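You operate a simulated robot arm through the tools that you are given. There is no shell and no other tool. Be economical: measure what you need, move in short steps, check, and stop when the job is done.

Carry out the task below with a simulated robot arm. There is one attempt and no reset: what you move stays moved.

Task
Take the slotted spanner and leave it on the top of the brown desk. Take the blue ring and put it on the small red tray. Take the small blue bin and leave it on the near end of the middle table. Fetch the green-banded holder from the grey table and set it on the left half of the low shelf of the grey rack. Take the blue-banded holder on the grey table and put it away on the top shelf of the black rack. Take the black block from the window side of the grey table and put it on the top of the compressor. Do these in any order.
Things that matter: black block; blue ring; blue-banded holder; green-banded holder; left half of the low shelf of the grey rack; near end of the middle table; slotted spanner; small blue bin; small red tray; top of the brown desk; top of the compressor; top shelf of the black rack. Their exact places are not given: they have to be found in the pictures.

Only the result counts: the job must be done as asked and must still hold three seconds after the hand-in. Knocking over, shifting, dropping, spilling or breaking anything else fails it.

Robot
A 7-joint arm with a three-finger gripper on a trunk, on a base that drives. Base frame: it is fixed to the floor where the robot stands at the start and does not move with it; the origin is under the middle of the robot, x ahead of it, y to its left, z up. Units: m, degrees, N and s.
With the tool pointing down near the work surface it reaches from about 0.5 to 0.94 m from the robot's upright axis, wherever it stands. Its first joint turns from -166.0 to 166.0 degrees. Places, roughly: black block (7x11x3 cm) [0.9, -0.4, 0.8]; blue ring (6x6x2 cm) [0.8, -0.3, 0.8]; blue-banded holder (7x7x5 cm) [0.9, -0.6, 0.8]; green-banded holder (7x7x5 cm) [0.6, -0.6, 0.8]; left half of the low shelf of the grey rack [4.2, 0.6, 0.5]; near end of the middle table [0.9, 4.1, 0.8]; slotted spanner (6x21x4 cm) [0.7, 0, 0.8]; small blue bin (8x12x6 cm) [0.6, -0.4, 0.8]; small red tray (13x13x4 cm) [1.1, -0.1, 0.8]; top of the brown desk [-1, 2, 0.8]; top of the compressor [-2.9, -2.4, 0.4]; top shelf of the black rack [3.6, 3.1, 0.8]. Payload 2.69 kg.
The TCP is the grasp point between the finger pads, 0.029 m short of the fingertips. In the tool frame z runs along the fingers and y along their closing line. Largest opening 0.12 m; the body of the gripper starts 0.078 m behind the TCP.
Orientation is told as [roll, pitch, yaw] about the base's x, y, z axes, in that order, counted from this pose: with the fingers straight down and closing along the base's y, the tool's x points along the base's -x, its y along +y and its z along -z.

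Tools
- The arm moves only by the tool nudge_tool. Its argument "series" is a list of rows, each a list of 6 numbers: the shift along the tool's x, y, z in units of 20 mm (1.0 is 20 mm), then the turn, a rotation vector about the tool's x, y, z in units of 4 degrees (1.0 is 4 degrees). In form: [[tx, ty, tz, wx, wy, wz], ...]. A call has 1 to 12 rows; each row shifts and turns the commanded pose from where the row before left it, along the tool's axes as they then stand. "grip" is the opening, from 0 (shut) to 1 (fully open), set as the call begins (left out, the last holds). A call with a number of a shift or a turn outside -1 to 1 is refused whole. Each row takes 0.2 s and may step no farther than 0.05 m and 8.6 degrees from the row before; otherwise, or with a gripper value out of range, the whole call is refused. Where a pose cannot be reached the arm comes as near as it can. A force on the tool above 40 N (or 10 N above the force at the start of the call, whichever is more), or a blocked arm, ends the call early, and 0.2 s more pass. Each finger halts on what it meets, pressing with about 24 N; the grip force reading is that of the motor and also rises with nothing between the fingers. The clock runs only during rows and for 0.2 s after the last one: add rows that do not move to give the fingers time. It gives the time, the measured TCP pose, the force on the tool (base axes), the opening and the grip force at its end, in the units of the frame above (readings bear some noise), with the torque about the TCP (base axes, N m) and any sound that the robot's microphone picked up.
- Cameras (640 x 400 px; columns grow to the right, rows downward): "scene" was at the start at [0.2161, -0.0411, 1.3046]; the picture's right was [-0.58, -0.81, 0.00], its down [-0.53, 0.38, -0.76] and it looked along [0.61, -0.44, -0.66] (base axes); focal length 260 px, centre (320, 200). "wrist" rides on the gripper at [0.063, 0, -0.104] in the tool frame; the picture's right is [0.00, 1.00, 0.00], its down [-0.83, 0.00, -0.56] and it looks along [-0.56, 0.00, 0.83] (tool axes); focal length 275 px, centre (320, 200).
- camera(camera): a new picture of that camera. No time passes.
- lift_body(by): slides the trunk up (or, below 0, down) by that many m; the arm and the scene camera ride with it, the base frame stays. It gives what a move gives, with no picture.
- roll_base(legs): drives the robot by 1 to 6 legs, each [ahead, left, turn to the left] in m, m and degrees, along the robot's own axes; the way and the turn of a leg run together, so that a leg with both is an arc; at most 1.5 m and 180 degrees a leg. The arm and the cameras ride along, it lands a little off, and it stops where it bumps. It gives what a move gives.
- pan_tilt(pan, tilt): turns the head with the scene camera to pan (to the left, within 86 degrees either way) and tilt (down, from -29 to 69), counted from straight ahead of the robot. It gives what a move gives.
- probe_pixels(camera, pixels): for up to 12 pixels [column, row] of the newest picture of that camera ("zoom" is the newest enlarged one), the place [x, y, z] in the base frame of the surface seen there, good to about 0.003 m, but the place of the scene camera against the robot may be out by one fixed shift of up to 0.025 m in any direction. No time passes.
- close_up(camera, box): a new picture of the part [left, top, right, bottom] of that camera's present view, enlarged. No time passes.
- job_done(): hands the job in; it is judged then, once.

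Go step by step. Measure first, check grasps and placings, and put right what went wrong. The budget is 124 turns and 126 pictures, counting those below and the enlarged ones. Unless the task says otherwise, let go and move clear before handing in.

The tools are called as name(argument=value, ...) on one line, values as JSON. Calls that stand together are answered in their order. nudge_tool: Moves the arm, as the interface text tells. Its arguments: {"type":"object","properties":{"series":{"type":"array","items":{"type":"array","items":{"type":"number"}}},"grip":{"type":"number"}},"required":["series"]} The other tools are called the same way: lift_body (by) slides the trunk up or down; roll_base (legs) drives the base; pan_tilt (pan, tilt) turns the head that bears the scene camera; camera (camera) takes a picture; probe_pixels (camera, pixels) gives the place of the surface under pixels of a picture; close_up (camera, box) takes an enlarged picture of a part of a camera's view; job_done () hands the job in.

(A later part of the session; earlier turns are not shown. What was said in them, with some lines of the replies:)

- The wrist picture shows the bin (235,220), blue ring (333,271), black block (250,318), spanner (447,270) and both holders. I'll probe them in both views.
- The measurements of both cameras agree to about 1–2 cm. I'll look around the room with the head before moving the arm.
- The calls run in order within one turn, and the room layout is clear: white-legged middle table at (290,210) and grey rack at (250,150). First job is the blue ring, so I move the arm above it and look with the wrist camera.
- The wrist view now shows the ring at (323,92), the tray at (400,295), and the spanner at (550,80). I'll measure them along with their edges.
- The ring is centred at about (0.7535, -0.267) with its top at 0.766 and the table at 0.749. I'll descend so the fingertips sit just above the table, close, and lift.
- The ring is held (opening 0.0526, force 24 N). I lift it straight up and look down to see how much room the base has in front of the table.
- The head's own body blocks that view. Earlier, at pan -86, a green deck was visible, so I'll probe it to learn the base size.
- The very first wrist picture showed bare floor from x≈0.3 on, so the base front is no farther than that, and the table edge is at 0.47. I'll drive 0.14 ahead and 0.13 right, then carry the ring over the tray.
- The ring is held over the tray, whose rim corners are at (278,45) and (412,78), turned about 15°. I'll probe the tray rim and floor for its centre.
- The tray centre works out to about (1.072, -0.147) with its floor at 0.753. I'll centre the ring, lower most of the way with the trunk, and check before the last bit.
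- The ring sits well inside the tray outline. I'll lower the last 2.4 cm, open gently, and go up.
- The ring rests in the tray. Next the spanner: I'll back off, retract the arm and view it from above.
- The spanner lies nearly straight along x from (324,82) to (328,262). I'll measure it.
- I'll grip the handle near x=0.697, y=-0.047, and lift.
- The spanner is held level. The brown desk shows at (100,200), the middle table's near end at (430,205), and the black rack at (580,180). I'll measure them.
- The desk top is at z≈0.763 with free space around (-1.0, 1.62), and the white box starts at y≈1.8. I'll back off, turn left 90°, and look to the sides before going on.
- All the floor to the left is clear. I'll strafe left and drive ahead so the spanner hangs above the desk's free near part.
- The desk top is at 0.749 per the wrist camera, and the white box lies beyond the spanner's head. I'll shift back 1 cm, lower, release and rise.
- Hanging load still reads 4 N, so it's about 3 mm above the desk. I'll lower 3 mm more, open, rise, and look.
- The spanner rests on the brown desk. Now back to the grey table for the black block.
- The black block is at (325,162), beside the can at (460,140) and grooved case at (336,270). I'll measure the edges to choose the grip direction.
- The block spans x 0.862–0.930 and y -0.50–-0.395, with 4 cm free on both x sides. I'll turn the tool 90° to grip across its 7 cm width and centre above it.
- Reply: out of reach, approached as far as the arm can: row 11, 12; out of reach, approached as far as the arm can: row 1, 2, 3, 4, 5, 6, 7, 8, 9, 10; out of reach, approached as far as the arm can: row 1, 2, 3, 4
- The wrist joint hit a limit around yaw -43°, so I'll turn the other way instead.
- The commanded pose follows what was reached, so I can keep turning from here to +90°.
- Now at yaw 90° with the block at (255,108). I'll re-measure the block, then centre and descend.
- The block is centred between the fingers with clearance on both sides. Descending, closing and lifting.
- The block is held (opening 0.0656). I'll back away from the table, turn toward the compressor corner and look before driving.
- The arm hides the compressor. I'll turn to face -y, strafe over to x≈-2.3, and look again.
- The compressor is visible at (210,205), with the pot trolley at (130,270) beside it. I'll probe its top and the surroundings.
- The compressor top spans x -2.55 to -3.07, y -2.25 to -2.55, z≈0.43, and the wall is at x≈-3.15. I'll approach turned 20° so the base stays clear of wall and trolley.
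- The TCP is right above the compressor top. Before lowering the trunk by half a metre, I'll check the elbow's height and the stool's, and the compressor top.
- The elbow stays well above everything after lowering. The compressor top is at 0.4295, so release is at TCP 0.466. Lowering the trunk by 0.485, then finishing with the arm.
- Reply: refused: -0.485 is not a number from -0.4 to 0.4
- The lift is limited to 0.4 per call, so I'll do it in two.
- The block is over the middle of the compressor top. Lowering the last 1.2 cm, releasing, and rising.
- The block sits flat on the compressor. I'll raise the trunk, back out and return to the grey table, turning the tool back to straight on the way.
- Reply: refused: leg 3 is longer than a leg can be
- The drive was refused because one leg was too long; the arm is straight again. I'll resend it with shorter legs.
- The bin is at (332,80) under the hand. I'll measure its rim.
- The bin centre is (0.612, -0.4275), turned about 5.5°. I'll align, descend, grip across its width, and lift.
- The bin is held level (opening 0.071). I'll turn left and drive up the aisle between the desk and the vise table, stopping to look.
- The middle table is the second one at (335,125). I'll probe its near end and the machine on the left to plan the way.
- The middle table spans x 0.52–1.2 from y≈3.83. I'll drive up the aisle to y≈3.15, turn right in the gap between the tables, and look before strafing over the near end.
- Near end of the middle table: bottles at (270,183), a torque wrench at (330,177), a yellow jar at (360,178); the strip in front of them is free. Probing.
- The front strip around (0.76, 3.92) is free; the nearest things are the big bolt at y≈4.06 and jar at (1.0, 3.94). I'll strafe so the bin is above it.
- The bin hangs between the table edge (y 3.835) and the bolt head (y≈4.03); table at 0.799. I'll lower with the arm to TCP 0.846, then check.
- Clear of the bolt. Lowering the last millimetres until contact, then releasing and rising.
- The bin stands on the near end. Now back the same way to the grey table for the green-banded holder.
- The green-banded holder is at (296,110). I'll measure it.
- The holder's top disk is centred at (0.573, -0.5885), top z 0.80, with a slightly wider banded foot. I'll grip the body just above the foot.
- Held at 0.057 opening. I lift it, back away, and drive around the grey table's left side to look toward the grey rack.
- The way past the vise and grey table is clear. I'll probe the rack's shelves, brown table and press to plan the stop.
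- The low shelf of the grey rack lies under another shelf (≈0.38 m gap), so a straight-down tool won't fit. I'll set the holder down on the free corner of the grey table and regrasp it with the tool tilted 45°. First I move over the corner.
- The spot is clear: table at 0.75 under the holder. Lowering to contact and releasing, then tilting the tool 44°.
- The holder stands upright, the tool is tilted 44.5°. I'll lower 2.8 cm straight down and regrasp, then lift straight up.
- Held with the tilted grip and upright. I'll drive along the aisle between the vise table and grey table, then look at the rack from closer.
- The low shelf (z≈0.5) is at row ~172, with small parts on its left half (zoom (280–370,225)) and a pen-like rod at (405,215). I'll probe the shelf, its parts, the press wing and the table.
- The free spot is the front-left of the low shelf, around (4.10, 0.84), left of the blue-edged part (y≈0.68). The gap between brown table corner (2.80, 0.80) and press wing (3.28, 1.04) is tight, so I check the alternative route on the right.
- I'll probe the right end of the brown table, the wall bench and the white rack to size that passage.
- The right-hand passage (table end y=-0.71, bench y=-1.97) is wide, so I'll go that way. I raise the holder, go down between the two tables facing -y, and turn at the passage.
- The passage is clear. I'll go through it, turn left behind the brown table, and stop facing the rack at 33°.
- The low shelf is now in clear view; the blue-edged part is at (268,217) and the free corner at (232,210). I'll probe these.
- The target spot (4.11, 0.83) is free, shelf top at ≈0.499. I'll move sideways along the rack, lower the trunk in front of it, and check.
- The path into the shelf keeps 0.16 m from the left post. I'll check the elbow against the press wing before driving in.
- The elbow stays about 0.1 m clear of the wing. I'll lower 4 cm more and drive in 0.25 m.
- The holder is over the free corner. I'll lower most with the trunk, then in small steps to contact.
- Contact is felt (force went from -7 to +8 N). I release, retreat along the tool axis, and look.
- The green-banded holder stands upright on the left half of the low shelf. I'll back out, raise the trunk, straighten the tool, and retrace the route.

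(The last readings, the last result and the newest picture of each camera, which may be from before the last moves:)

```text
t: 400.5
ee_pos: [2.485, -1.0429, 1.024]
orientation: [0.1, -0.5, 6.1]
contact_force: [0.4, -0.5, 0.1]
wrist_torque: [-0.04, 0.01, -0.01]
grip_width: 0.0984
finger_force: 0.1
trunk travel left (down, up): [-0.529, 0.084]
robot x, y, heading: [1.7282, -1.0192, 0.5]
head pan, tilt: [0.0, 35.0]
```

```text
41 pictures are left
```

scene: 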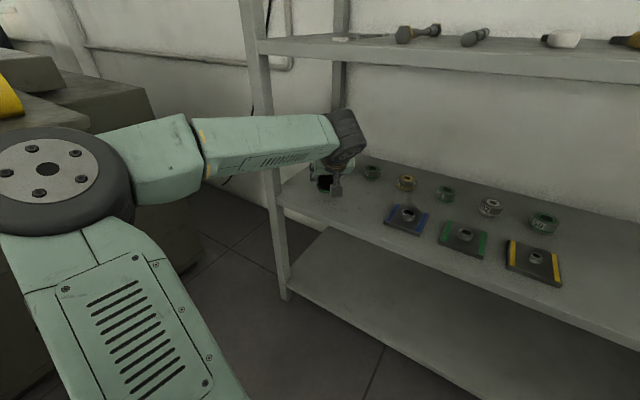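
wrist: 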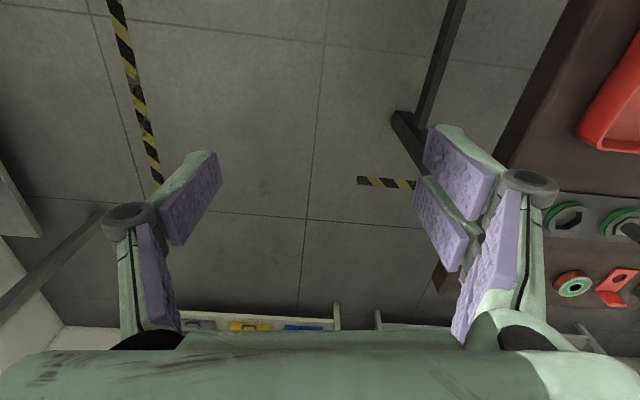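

On track at (1.73, -1.02). Continuing back around the grey table to its near side for the blue-banded holder.

roll_base(legs=[[0, 0, -90.5], [-0.95, -0.05, 0], [-0.95, 0, 0], [0, 0, 90], [-1.0, -0.1, 0], [-0.95, 0, 0]])

roll_base(legs=[[0, -1.35, 0], [0.3, 0, 0]])

camera(camera="wrist")

pan_tilt(pan=-25, tilt=40)

camera(camera="scene")

```text
t: 427.3
ee_pos: [0.4588, 0.7268, 1.0253]
orientation: [0.2, -0.4, 7.5]
contact_force: [-0.4, 0.0, -0.2]
wrist_torque: [-0.01, 0.01, 0.0]
grip_width: 0.0983
finger_force: 0.1
trunk travel left (down, up): [-0.529, 0.084]
robot x, y, heading: [-0.3019, 0.7295, 2.0]
head pan, tilt: [0.0, 35.0]
```

```text
t: 439.8
ee_pos: [0.8087, -0.6265, 1.0239]
orientation: [0.2, -0.3, 7.9]
contact_force: [-0.2, 0.1, 0.1]
wrist_torque: [0.04, 0.04, 0.0]
grip_width: 0.0983
finger_force: 0.0
trunk travel left (down, up): [-0.529, 0.084]
robot x, y, heading: [0.053, -0.6253, 2.3]
head pan, tilt: [0.0, 35.0]
```

```text
40 pictures are left
```

wrist: 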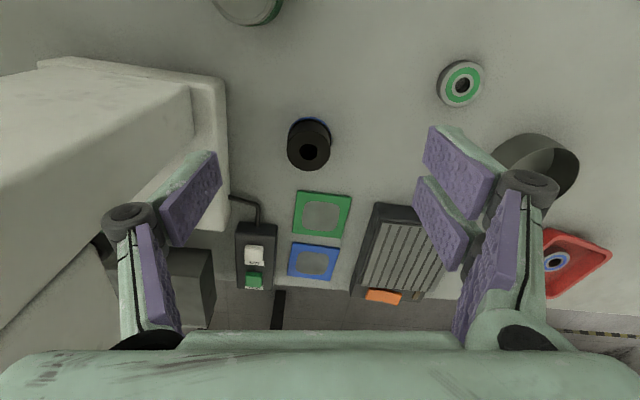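

```text
t: 440.7
ee_pos: [0.808, -0.6269, 1.0246]
orientation: [0.2, -0.3, 7.8]
contact_force: [1.1, 0.0, 0.4]
wrist_torque: [-0.02, -0.01, -0.01]
grip_width: 0.0983
finger_force: 0.1
trunk travel left (down, up): [-0.529, 0.084]
robot x, y, heading: [0.0477, -0.6212, 2.1]
head pan, tilt: [-25.0, 40.0]
```

```text
39 pictures are left
```

scene: 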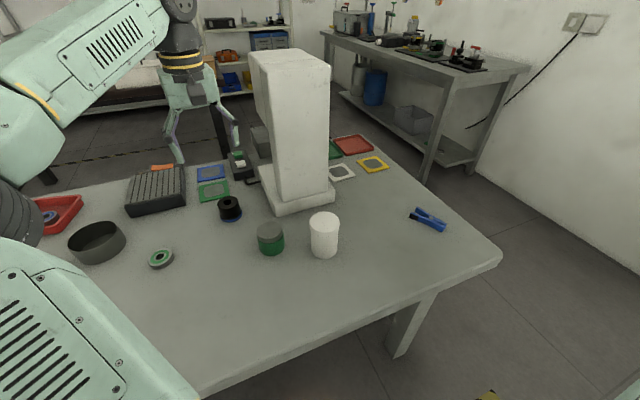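

The blue-banded holder is at (308,145) in the wrist view, with the white column close on the right-hand side (wrist col <225). I'll measure both.

probe_pixels(camera="wrist", pixels=[[297, 150], [320, 150], [308, 140], [308, 162], [308, 122], [218, 110], [190, 110], [222, 190], [100, 130], [235, 200], [255, 215], [180, 90]])

probe_pixels(camera="scene", pixels=[[265, 90], [275, 170], [290, 65], [270, 205], [230, 200], [180, 130], [235, 130], [262, 150], [320, 100], [250, 60]])

```text
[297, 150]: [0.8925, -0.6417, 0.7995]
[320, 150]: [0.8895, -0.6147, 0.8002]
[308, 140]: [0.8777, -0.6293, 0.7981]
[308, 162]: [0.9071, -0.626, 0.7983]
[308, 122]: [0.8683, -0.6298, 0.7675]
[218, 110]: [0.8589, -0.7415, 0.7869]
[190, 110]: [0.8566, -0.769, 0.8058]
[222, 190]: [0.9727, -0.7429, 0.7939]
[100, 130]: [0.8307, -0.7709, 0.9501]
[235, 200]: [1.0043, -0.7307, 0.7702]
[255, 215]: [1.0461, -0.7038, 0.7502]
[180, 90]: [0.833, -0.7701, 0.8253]
```

```text
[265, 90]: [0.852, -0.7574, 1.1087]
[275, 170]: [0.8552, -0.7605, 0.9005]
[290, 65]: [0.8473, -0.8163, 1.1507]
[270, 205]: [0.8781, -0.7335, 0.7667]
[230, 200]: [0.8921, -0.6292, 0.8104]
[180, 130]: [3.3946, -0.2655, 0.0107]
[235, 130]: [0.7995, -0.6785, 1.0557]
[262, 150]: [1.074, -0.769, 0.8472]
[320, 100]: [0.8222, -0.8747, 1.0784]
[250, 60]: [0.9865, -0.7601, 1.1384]
```

The holder is centred at (0.891, -0.628); the white column's side is at y≈-0.77 and its foot at -0.735, leaving about 5 cm beside the open fingers. I'll move over and descend partway, then check.

nudge_tool(series=[[-1, -0.15, 0, 0, 0, 0], [-1, -0.15, 0, 0, 0, 0], [-1, -0.15, 0, 0, 0, 0], [-1, -0.16, 0, 0, 0, 0], [-0.11, 0, 0.17, 0, 0, 0], [0, 0, 1, 0, 0, 0], [0, 0, 1, 0, 0, 0], [0, 0, 1, 0, 0, 0], [0, 0, 1, 0, 0, 0], [0, 0, 1, 0, 0, 0], [0, 0, 1, 0, 0, 0], [0, 0, 0, 0, 0, 0]], grip=0.75)

camera(camera="wrist")

camera(camera="scene")

```text
t: 443.3
ee_pos: [0.8927, -0.6269, 0.9015]
orientation: [0.2, -0.4, 7.7]
contact_force: [0.2, 0.3, -0.8]
wrist_torque: [-0.07, -0.02, 0.03]
grip_width: 0.0898
finger_force: 0.1
trunk travel left (down, up): [-0.529, 0.084]
robot x, y, heading: [0.0478, -0.6243, 2.3]
head pan, tilt: [-25.0, 40.0]
```

```text
38 pictures are left
```

wrist: 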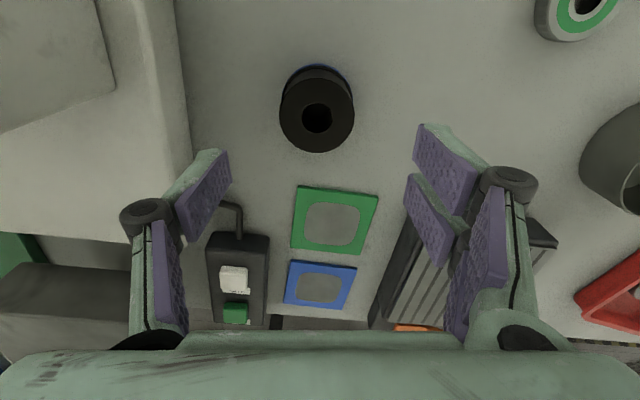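

```text
37 pictures are left
```

scene: 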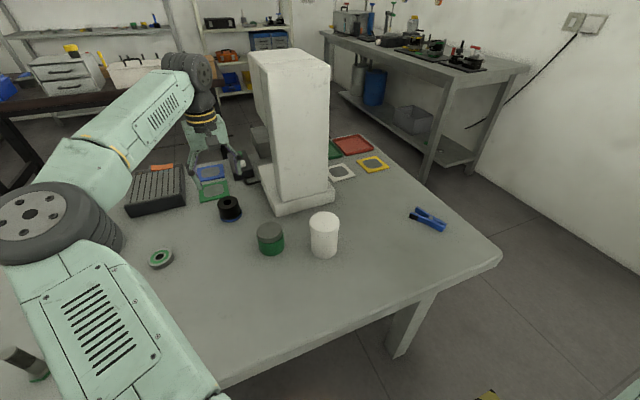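

The holder is centred between the fingers and the column has room. Descending the last 10 cm and gripping.

nudge_tool(series=[[0, 0, 1, 0, 0, 0], [0, 0, 1, 0, 0, 0], [0, 0, 1, 0, 0, 0], [0, 0, 1, 0, 0, 0], [0, 0, 1, 0, 0, 0], [0, 0, 0, 0, 0, 0]])

nudge_tool(series=[[0, 0, 0, 0, 0, 0], [0, 0, 0, 0, 0, 0], [0, 0, 0, 0, 0, 0], [0, 0, 0, 0, 0, 0], [0, 0, 0, 0, 0, 0], [0, 0, 0, 0, 0, 0]], grip=0.25)

nudge_tool(series=[[0, 0, -1, 0, 0, 0], [0, 0, -1, 0, 0, 0], [0, 0, -1, 0, 0, 0], [0, 0, -1, 0, 0, 0], [0, 0, -1, 0, 0, 0], [0, 0, -1, 0, 0, 0], [0, 0, -1, 0, 0, 0], [0, 0, -1, 0, 0, 0], [0, 0, -1, 0, 0, 0], [0, 0, -1, 0, 0, 0], [0, 0, 0, 0, 0, 0]])

camera(camera="wrist")

```text
t: 444.7
ee_pos: [0.8935, -0.6264, 0.8017]
orientation: [0.2, -0.3, 7.8]
contact_force: [0.7, 0.2, -0.1]
wrist_torque: [-0.02, -0.03, -0.02]
grip_width: 0.0901
finger_force: 0.0
trunk travel left (down, up): [-0.529, 0.084]
robot x, y, heading: [0.0474, -0.6212, 1.9]
head pan, tilt: [-25.0, 40.0]
```

```text
t: 446.1
ee_pos: [0.8935, -0.6255, 0.8023]
orientation: [0.2, -0.4, 7.6]
contact_force: [0.0, -4.5, 2.5]
wrist_torque: [-0.24, 0.01, -0.01]
grip_width: 0.0569
finger_force: 24.0
trunk travel left (down, up): [-0.529, 0.084]
robot x, y, heading: [0.0527, -0.6244, 2.3]
head pan, tilt: [-25.0, 40.0]
```

```text
t: 448.5
ee_pos: [0.8934, -0.6277, 1.0008]
orientation: [0.3, -0.3, 7.8]
contact_force: [-0.7, 0.7, -8.1]
wrist_torque: [-0.02, 0.03, 0.02]
grip_width: 0.0565
finger_force: 24.0
trunk travel left (down, up): [-0.529, 0.084]
robot x, y, heading: [0.0496, -0.6237, 2.1]
head pan, tilt: [-25.0, 40.0]
```

```text
36 pictures are left
```

wrist: 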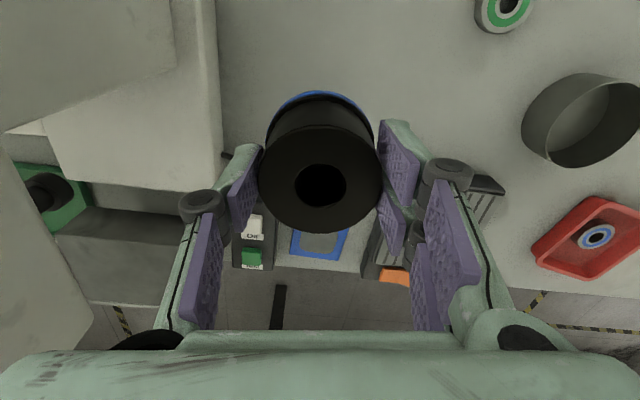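

Holding the blue-banded holder (0.0565, 8 N weight). I'll back off, go around to the aisle and look toward the black rack.

roll_base(legs=[[-0.35, 0, 0], [0, 1.33, -2], [1.0, 0, 0], [0.95, 0, 0]])

pan_tilt(pan=50, tilt=20)

camera(camera="scene")

close_up(camera="scene", box=[260, 100, 580, 300])

```text
t: 470.1
ee_pos: [2.4402, 0.727, 1.0008]
orientation: [0.3, -0.2, 7.2]
contact_force: [0.1, 0.6, -8.4]
wrist_torque: [0.0, 0.02, -0.01]
grip_width: 0.0567
finger_force: 23.9
trunk travel left (down, up): [-0.529, 0.084]
robot x, y, heading: [1.5941, 0.7331, 1.6]
head pan, tilt: [-25.0, 40.0]
```

```text
t: 471.6
ee_pos: [2.4385, 0.7259, 1.002]
orientation: [0.3, -0.2, 7.1]
contact_force: [0.5, 0.6, -7.3]
wrist_torque: [0.02, -0.02, 0.0]
grip_width: 0.0566
finger_force: 23.5
trunk travel left (down, up): [-0.529, 0.084]
robot x, y, heading: [1.5967, 0.7329, 1.8]
head pan, tilt: [50.0, 20.0]
```

```text
35 pictures are left
```

scene: 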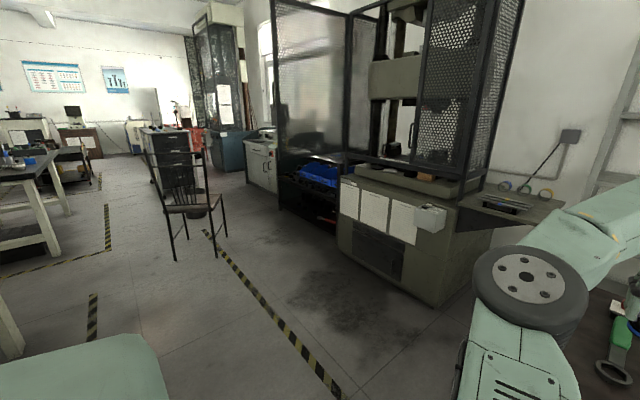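

```text
2.00 times, centred on (420, 200) of scene
```

zoom: 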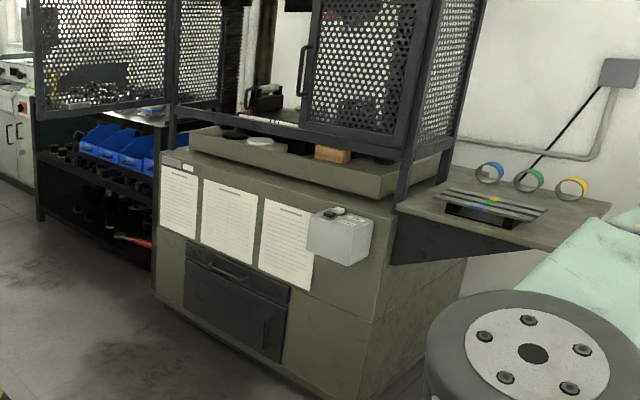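

The press's open mesh door hangs in front of part of the rack. I'll probe chair, door and rack extents.

probe_pixels(camera="scene", pixels=[[175, 258], [215, 255], [190, 208], [165, 160], [205, 150], [280, 100], [345, 60], [340, 150], [278, 145], [280, 205], [225, 235], [295, 165]])

probe_pixels(camera="zoom", pixels=[[38, 218], [38, 120], [100, 95], [150, 108], [160, 240], [150, 115], [170, 110], [60, 108], [110, 110], [90, 98], [45, 20], [165, 20]])

```text
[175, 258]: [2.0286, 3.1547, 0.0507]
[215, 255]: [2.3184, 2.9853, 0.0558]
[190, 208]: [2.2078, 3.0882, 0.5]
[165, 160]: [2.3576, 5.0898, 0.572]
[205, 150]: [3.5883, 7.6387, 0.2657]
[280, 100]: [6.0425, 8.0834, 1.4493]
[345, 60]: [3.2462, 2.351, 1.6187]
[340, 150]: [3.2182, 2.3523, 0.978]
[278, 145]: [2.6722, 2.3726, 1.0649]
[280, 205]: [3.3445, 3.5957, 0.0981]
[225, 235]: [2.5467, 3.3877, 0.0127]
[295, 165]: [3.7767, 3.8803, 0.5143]
```

```text
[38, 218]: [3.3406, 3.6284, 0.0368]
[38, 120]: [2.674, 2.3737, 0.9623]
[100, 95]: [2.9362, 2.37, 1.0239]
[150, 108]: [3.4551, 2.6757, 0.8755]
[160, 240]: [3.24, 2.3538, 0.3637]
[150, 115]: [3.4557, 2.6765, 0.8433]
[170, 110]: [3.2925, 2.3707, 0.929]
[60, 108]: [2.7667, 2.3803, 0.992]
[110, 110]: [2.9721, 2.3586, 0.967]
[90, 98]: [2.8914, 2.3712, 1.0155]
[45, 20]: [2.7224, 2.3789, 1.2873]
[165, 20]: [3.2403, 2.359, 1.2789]
```

The door is a plane at y≈2.37 (x 2.67–3.24, z>0.96); the rack lies north of it (front x≈3.34, y 2.6–3.65), with a chair around (2.2, 3.1). I'll approach between chair and door and look at the rack.

roll_base(legs=[[0, 0.87, -1.8], [0, 0, 60], [0.96, 0, 0], [0, 0, -35]])

pan_tilt(pan=0, tilt=30)

camera(camera="scene")

pan_tilt(pan=60, tilt=35)

camera(camera="scene")

```text
t: 477.8
ee_pos: [2.4264, 1.5066, 0.9999]
orientation: [0.4, -0.3, 5.5]
contact_force: [-0.1, -0.2, -8.2]
wrist_torque: [0.03, 0.0, 0.0]
grip_width: 0.0567
finger_force: 24.3
trunk travel left (down, up): [-0.529, 0.084]
robot x, y, heading: [1.5897, 1.5394, -0.1]
head pan, tilt: [50.0, 20.0]
stopped in leg 1: the robot was blocked; the commanded pose is now the measured one
```

```text
t: 478.9
ee_pos: [2.4268, 1.5053, 1.0001]
orientation: [0.4, -0.2, 5.5]
contact_force: [-0.1, -0.6, -8.6]
wrist_torque: [0.02, -0.02, -0.04]
grip_width: 0.0567
finger_force: 24.2
trunk travel left (down, up): [-0.529, 0.084]
robot x, y, heading: [1.5834, 1.5422, -0.4]
head pan, tilt: [0.0, 30.0]
```

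```text
33 pictures are left
```

scene: 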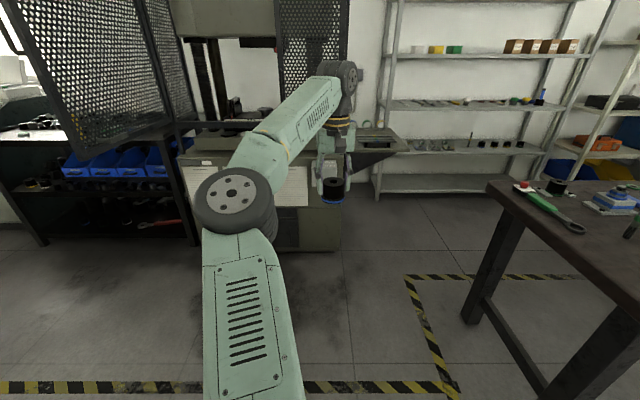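

```text
t: 480.2
ee_pos: [2.4271, 1.5067, 1.0007]
orientation: [0.4, -0.3, 5.5]
contact_force: [0.7, -0.4, -8.3]
wrist_torque: [-0.02, 0.03, 0.03]
grip_width: 0.0566
finger_force: 23.8
trunk travel left (down, up): [-0.529, 0.084]
robot x, y, heading: [1.5862, 1.5421, -0.1]
head pan, tilt: [60.0, 35.0]
```

```text
32 pictures are left
```

scene: 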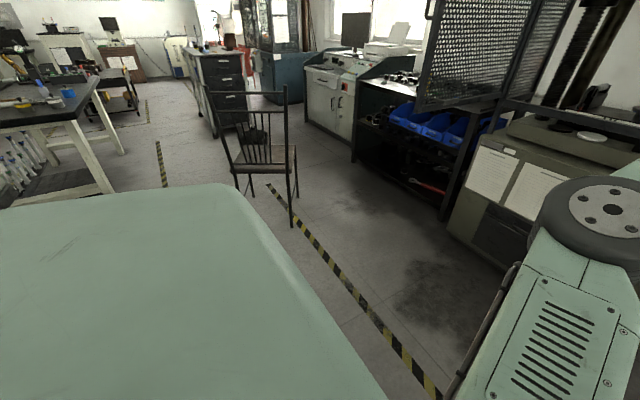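

The robot was blocked while strafing at (1.59, 1.54), probably against the vise table's splayed leg at the rear-left. I'll move away to the right-front and look at what's there.

roll_base(legs=[[0.2, -0.1, 0]])

pan_tilt(pan=86, tilt=30)

camera(camera="scene")

```text
t: 481.9
ee_pos: [2.6257, 1.4041, 1.0]
orientation: [0.4, -0.1, 5.4]
contact_force: [-0.1, -0.6, -7.9]
wrist_torque: [-0.02, 0.02, 0.0]
grip_width: 0.0565
finger_force: 23.6
trunk travel left (down, up): [-0.529, 0.084]
robot x, y, heading: [1.7809, 1.4448, -0.1]
head pan, tilt: [60.0, 35.0]
```

```text
t: 482.8
ee_pos: [2.6253, 1.405, 1.0005]
orientation: [0.3, -0.2, 5.4]
contact_force: [0.1, 0.1, -8.3]
wrist_torque: [-0.02, -0.01, 0.01]
grip_width: 0.0566
finger_force: 23.4
trunk travel left (down, up): [-0.529, 0.084]
robot x, y, heading: [1.781, 1.4417, -0.0]
head pan, tilt: [85.9, 30.0]
```

```text
31 pictures are left
```

scene: 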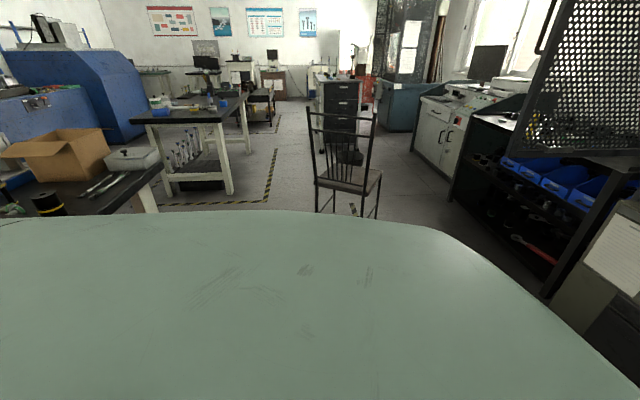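

I'll probe the vise table's right edge here to see how far it reaches and whether anything moved.

probe_pixels(camera="scene", pixels=[[158, 168], [125, 208], [150, 195], [145, 180], [110, 185], [130, 155], [348, 170], [318, 205], [345, 185], [375, 205], [365, 215], [310, 115]])

close_up(camera="scene", box=[0, 100, 240, 250])

```text
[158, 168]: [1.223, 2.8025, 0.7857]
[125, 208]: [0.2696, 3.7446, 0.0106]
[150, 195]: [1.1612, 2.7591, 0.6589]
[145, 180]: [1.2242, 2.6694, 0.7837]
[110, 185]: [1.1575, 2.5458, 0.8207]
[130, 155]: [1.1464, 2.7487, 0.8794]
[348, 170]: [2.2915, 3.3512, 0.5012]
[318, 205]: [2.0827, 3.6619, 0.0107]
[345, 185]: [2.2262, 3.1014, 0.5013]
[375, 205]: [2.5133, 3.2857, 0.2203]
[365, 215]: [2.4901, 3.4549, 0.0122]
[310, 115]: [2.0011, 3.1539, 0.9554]
```

```text
2.67 times, centred on (120, 175) of scene
```

zoom: 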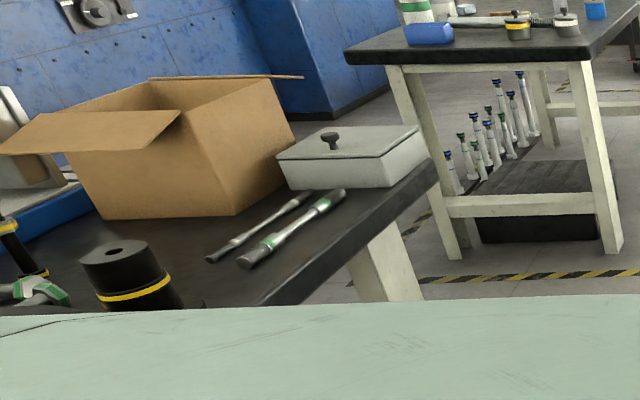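

The table's right edge is at x≈1.22, so my rear reaches about 0.37 m behind the axis; I'll keep more distance. The chair's backrest tops out at ≈0.95, so I raise the trunk, then go between chair and door.

lift_body(by=0.083)

roll_base(legs=[[0.05, 0, 0], [0, 0, 60], [0.99, 0.25, 0], [0, 0, -35]])

pan_tilt(pan=0, tilt=30)

camera(camera="scene")

camera(camera="wrist")

```text
t: 484.0
ee_pos: [2.6272, 1.4042, 1.0828]
orientation: [0.3, -0.4, 5.4]
contact_force: [0.9, 0.3, -8.1]
wrist_torque: [0.0, 0.03, 0.0]
grip_width: 0.0566
finger_force: 24.0
trunk travel left (down, up): [-0.612, 0.001]
robot x, y, heading: [1.7815, 1.4391, -0.4]
head pan, tilt: [85.9, 30.0]
```

```text
t: 494.2
ee_pos: [2.9014, 2.7335, 1.0841]
orientation: [0.3, -0.2, 30.2]
contact_force: [-0.2, 0.0, -7.1]
wrist_torque: [-0.01, 0.03, -0.04]
grip_width: 0.0563
finger_force: 23.9
trunk travel left (down, up): [-0.612, 0.001]
robot x, y, heading: [2.1181, 2.415, 24.2]
head pan, tilt: [85.9, 30.0]
```

```text
t: 495.8
ee_pos: [2.9023, 2.7339, 1.0838]
orientation: [0.3, -0.3, 30.1]
contact_force: [-0.1, 0.5, -7.6]
wrist_torque: [0.01, 0.03, -0.02]
grip_width: 0.0566
finger_force: 24.0
trunk travel left (down, up): [-0.612, 0.001]
robot x, y, heading: [2.1222, 2.4155, 24.7]
head pan, tilt: [0.0, 30.0]
```

```text
29 pictures are left
```

scene: 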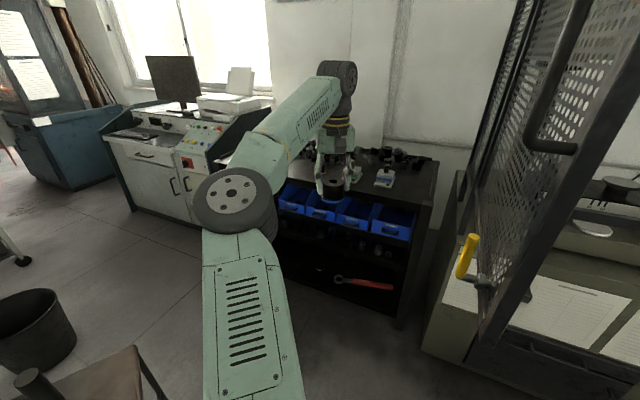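

```text
28 pictures are left
```

wrist: 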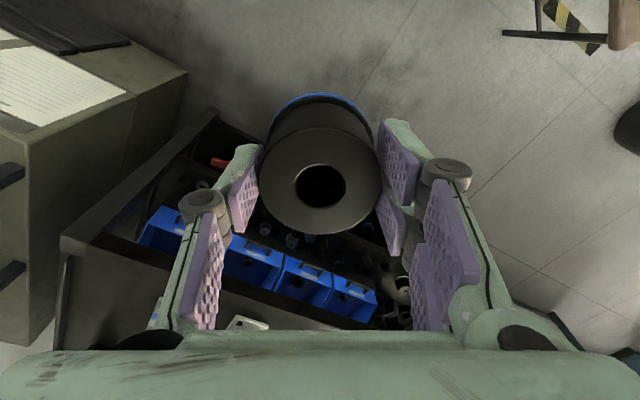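

The rack's top shelf is visible at (400,180), with items along the back and a small blue-based part at (386,178). I'll zoom and measure.

close_up(camera="scene", box=[260, 120, 500, 270])

probe_pixels(camera="scene", pixels=[[420, 195], [405, 190], [425, 170], [395, 196], [380, 183], [370, 195], [430, 200], [300, 178], [410, 165], [400, 185], [468, 245], [520, 300]])

```text
2.67 times, centred on (380, 195) of scene
```

zoom: 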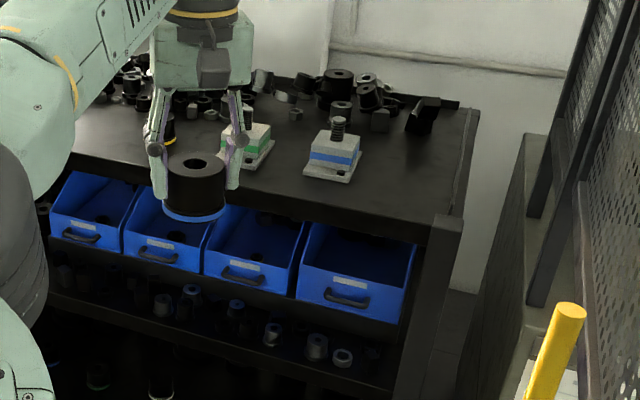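

```text
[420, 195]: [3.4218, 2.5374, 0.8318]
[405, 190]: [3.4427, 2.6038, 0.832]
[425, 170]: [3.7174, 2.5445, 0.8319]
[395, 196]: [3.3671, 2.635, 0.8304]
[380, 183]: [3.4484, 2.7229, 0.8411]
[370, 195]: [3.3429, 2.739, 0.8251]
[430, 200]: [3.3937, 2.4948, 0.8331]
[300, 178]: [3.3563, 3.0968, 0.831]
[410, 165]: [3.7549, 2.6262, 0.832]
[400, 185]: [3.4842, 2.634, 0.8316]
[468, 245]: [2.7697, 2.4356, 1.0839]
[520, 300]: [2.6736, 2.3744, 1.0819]
```

Free spot on the top shelf: around (3.47, 2.585), right of the blue-based stand (edge y≈2.68), shelf top ≈0.82. I'll drive 0.6 m ahead and then swing the arm right over that spot.

roll_base(legs=[[0.6, 0.015, 0]])

nudge_tool(series=[[0.475, -0.98, 0, 0, 0, 0], [0.475, -0.98, 0, 0, 0, 0], [0.475, -0.98, 0, 0, 0, 0], [0.475, -0.98, 0, 0, 0, 0], [0.475, -0.98, 0, 0, 0, 0], [0.475, -0.98, 0, 0, 0, 0], [0.475, -0.98, 0, 0, 0, 0], [0.475, -0.98, 0, 0, 0, 0], [0.475, -0.98, 0, 0, 0, 0], [0.475, -0.98, 0, 0, 0, 0]])

camera(camera="scene")

camera(camera="wrist")

```text
t: 499.2
ee_pos: [3.4387, 2.993, 1.0831]
orientation: [0.3, -0.2, 30.1]
contact_force: [0.8, 0.1, -8.8]
wrist_torque: [-0.01, 0.03, 0.03]
grip_width: 0.0565
finger_force: 23.7
trunk travel left (down, up): [-0.612, 0.001]
robot x, y, heading: [2.6563, 2.6718, 24.6]
head pan, tilt: [0.0, 30.0]
```

```text
t: 501.4
ee_pos: [3.4528, 2.7759, 1.0814]
orientation: [0.3, -0.3, 30.1]
contact_force: [0.3, 0.7, -8.6]
wrist_torque: [0.0, 0.0, 0.01]
grip_width: 0.0567
finger_force: 24.2
trunk travel left (down, up): [-0.612, 0.001]
robot x, y, heading: [2.6551, 2.6744, 24.4]
head pan, tilt: [0.0, 30.0]
```

```text
26 pictures are left
```

scene: 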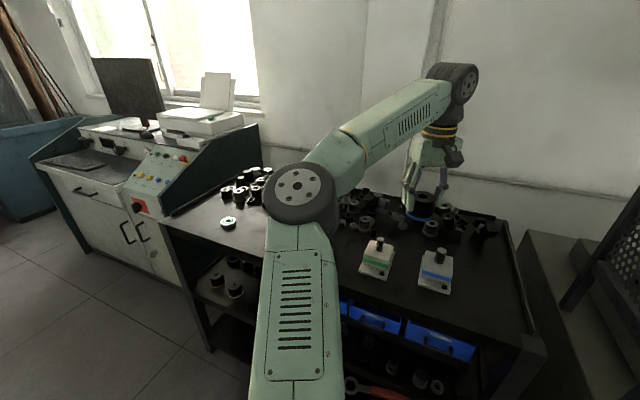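

```text
25 pictures are left
```

wrist: 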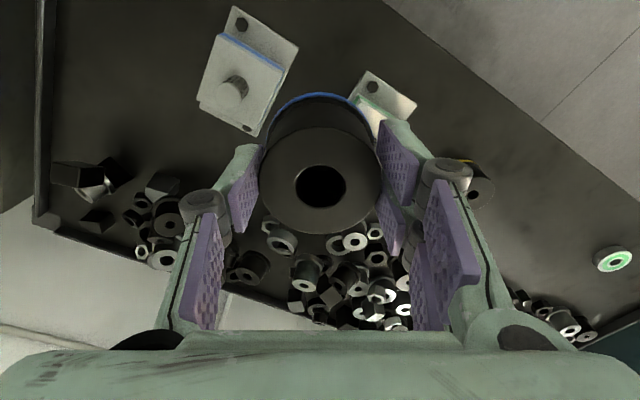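

The blue stand's plate is at (245,70) in the wrist view, with free shelf to its left (120,80). I'll probe the exact edges.

probe_pixels(camera="wrist", pixels=[[120, 70], [235, 10], [200, 98], [255, 133], [297, 48], [150, 20], [60, 60], [60, 180], [85, 175], [45, 205], [160, 110], [235, 90]])

```text
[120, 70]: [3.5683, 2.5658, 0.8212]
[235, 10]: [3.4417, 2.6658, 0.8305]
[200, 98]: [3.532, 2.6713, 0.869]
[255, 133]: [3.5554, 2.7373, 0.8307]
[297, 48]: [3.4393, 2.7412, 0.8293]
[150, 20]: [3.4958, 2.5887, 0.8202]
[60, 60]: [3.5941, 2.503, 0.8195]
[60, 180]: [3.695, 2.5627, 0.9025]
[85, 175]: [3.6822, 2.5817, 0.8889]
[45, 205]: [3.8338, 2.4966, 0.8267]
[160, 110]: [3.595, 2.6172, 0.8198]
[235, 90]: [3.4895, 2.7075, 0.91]
```

The spot (3.50, 2.568) is 7 cm from the stand plate and on the shelf (edge y≈2.49). I move above it and check.

nudge_tool(series=[[0.288, -0.926, 0, 0, 0, 0], [0.288, -0.926, 0, 0, 0, 0], [0.288, -0.926, 0, 0, 0, 0], [0.288, -0.926, 0, 0, 0, 0], [0.288, -0.926, 0, 0, 0, 0], [0.288, -0.926, 0, 0, 0, 0], [0.288, -0.926, 0, 0, 0, 0], [0.288, -0.926, 0, 0, 0, 0], [0.288, -0.926, 0, 0, 0, 0], [0.288, -0.926, 0, 0, 0, 0], [0.288, -0.926, 0, 0, 0, 0]])

nudge_tool(series=[[0, 0, 1, 0, 0, 0], [0, 0, 1, 0, 0, 0], [0, 0, 1, 0, 0, 0], [0, 0, 1, 0, 0, 0], [0, 0, 0, 0, 0, 0]])

camera(camera="wrist")

camera(camera="scene")

```text
t: 503.8
ee_pos: [3.4981, 2.5685, 1.0798]
orientation: [0.4, -0.3, 29.9]
contact_force: [0.0, -0.8, -7.6]
wrist_torque: [-0.05, 0.02, 0.02]
grip_width: 0.0566
finger_force: 23.9
trunk travel left (down, up): [-0.612, 0.001]
robot x, y, heading: [2.6599, 2.6753, 24.6]
head pan, tilt: [0.0, 30.0]
```

```text
t: 505.0
ee_pos: [3.5003, 2.5685, 1.0007]
orientation: [0.3, -0.3, 30.2]
contact_force: [0.2, -1.1, -7.9]
wrist_torque: [0.0, 0.03, -0.04]
grip_width: 0.0568
finger_force: 23.1
trunk travel left (down, up): [-0.612, 0.001]
robot x, y, heading: [2.6524, 2.6742, 24.7]
head pan, tilt: [0.0, 30.0]
```

```text
24 pictures are left
```

wrist: 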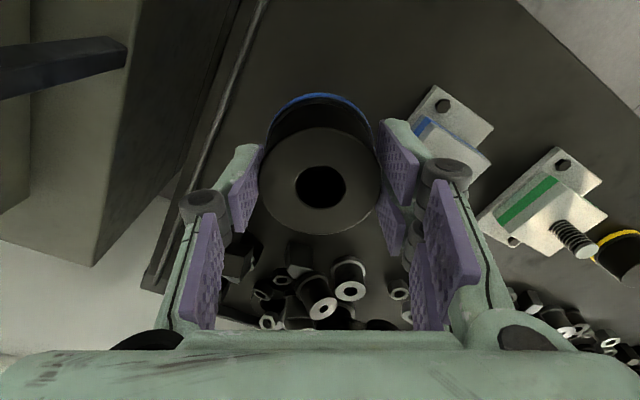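

```text
23 pictures are left
```

scene: 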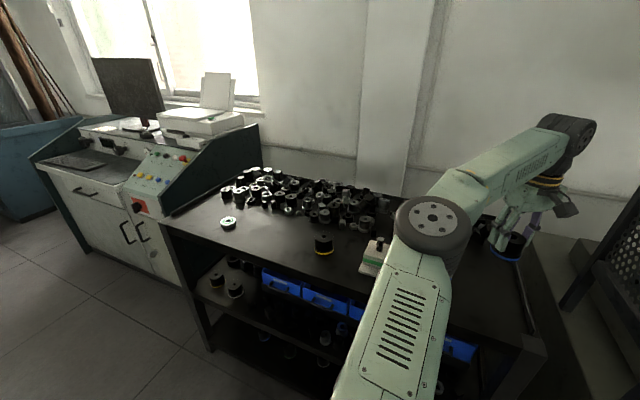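

The holder is over free shelf, and fingertips will stay above the side lip. Lowering until contact.

nudge_tool(series=[[0, 0, 1, 0, 0, 0], [0, 0, 1, 0, 0, 0], [0, 0, 1, 0, 0, 0], [0, 0, 1, 0, 0, 0], [0, 0, 1, 0, 0, 0], [0, 0, 1, 0, 0, 0], [0, 0, 0.15, 0, 0, 0], [0, 0, 0, 0, 0, 0]])

nudge_tool(series=[[0, 0, 0.12, 0, 0, 0], [0, 0, 0.1, 0, 0, 0], [0, 0, 0, 0, 0, 0]])

camera(camera="wrist")

```text
t: 506.8
ee_pos: [3.5026, 2.5696, 0.8761]
orientation: [0.4, -0.2, 30.1]
contact_force: [-0.1, -0.5, -7.4]
wrist_torque: [-0.03, 0.02, 0.01]
grip_width: 0.0565
finger_force: 23.9
trunk travel left (down, up): [-0.612, 0.001]
robot x, y, heading: [2.6593, 2.6735, 24.5]
head pan, tilt: [0.0, 30.0]
```

```text
t: 507.6
ee_pos: [3.5005, 2.5695, 0.8733]
orientation: [0.2, -0.3, 30.1]
contact_force: [1.6, -0.9, -3.9]
wrist_torque: [-0.13, -0.18, 0.01]
grip_width: 0.0566
finger_force: 24.4
trunk travel left (down, up): [-0.612, 0.001]
robot x, y, heading: [2.6574, 2.673, 24.3]
head pan, tilt: [0.0, 30.0]
```

```text
22 pictures are left
```

wrist: 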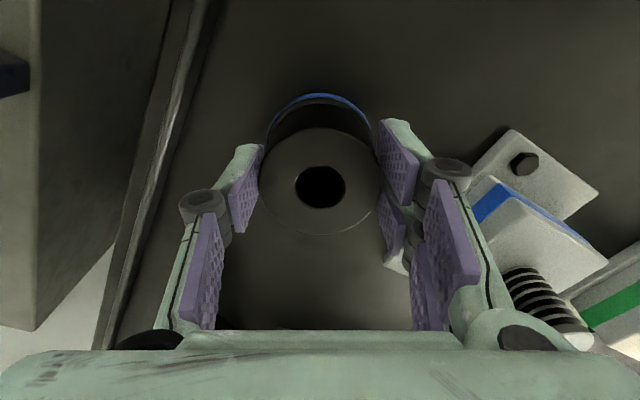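

Contact starts (load dropped to 4 N). The stand is close on one side, so I open only a little, then rise straight up.

nudge_tool(series=[[0, 0, 0.06, 0, 0, 0], [0, 0, 0, 0, 0, 0]])

nudge_tool(series=[[0, 0, 0, 0, 0, 0], [0, 0, 0, 0, 0, 0], [0, 0, 0, 0, 0, 0]], grip=0.6)

nudge_tool(series=[[0, 0, -1, 0, 0, 0], [0, 0, -1, 0, 0, 0], [0, 0, -1, 0, 0, 0], [0, 0, -1, 0, 0, 0], [0, 0, -1, 0, 0, 0], [0, 0, -1, 0, 0, 0], [0, 0, -1, 0, 0, 0], [0, 0, -1, 0, 0, 0], [0, 0, -1, 0, 0, 0], [0, 0, 0, 0, 0, 0]])

camera(camera="wrist")

```text
t: 508.2
ee_pos: [3.5012, 2.5705, 0.8731]
orientation: [0.3, -0.5, 30.1]
contact_force: [5.5, -0.4, 5.3]
wrist_torque: [-0.37, -0.2, 0.11]
grip_width: 0.0567
finger_force: 23.9
trunk travel left (down, up): [-0.612, 0.001]
robot x, y, heading: [2.6548, 2.6724, 24.6]
head pan, tilt: [0.0, 30.0]
```

```text
t: 509.0
ee_pos: [3.5001, 2.5702, 0.8723]
orientation: [0.4, -0.3, 30.1]
contact_force: [0.4, -0.6, 0.5]
wrist_torque: [0.01, 0.02, 0.01]
grip_width: 0.0718
finger_force: 0.0
trunk travel left (down, up): [-0.612, 0.001]
robot x, y, heading: [2.6578, 2.6781, 24.6]
head pan, tilt: [0.0, 30.0]
```

```text
t: 511.2
ee_pos: [3.5012, 2.5677, 1.053]
orientation: [0.3, -0.3, 30.0]
contact_force: [-0.2, -0.2, 0.0]
wrist_torque: [-0.01, -0.01, -0.01]
grip_width: 0.0721
finger_force: 0.0
trunk travel left (down, up): [-0.612, 0.001]
robot x, y, heading: [2.6584, 2.6695, 24.5]
head pan, tilt: [0.0, 30.0]
```

```text
21 pictures are left
```

wrist: 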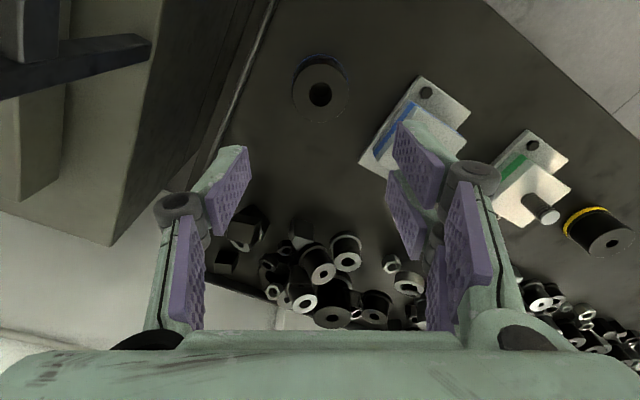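

The blue-banded holder now stands upright on the black rack's top shelf at (320,88), clear of the neighbouring stand. The hand is empty and clear, and all six items are placed, so I'm handing in.

job_done()

```text
The job is handed in.
```

I placed all six items as asked and handed the job in, but the base was blocked once on the way and I couldn't confirm that nothing shifted.

| Item | Where it is now | Checked in the wrist camera |
|---|---|---|
| Slotted spanner | Top of the brown desk, on the free end in front of the white box | Yes |
| Blue ring | In the small red tray | Yes |
| Small blue bin | Front strip of the middle table's near end | Yes |
| Green-banded holder | Front-left of the grey rack's low shelf, upright | Yes |
| Blue-banded holder | Black rack's top shelf, right end, upright | Yes |
| Black block | Top of the compressor, lying flat | Yes |

**Blocked move:** while I was carrying the blue-banded holder, the base stopped at about x 1.59, y 1.54. It was probably my rear touching the right side of the table with the vise on it. The part of that table I could see afterwards looked normal, but I couldn't see the spot where it stopped.

I set the green-banded holder down briefly on a free corner of the grey table. I had to regrip it at an angle to fit under the shelf above.
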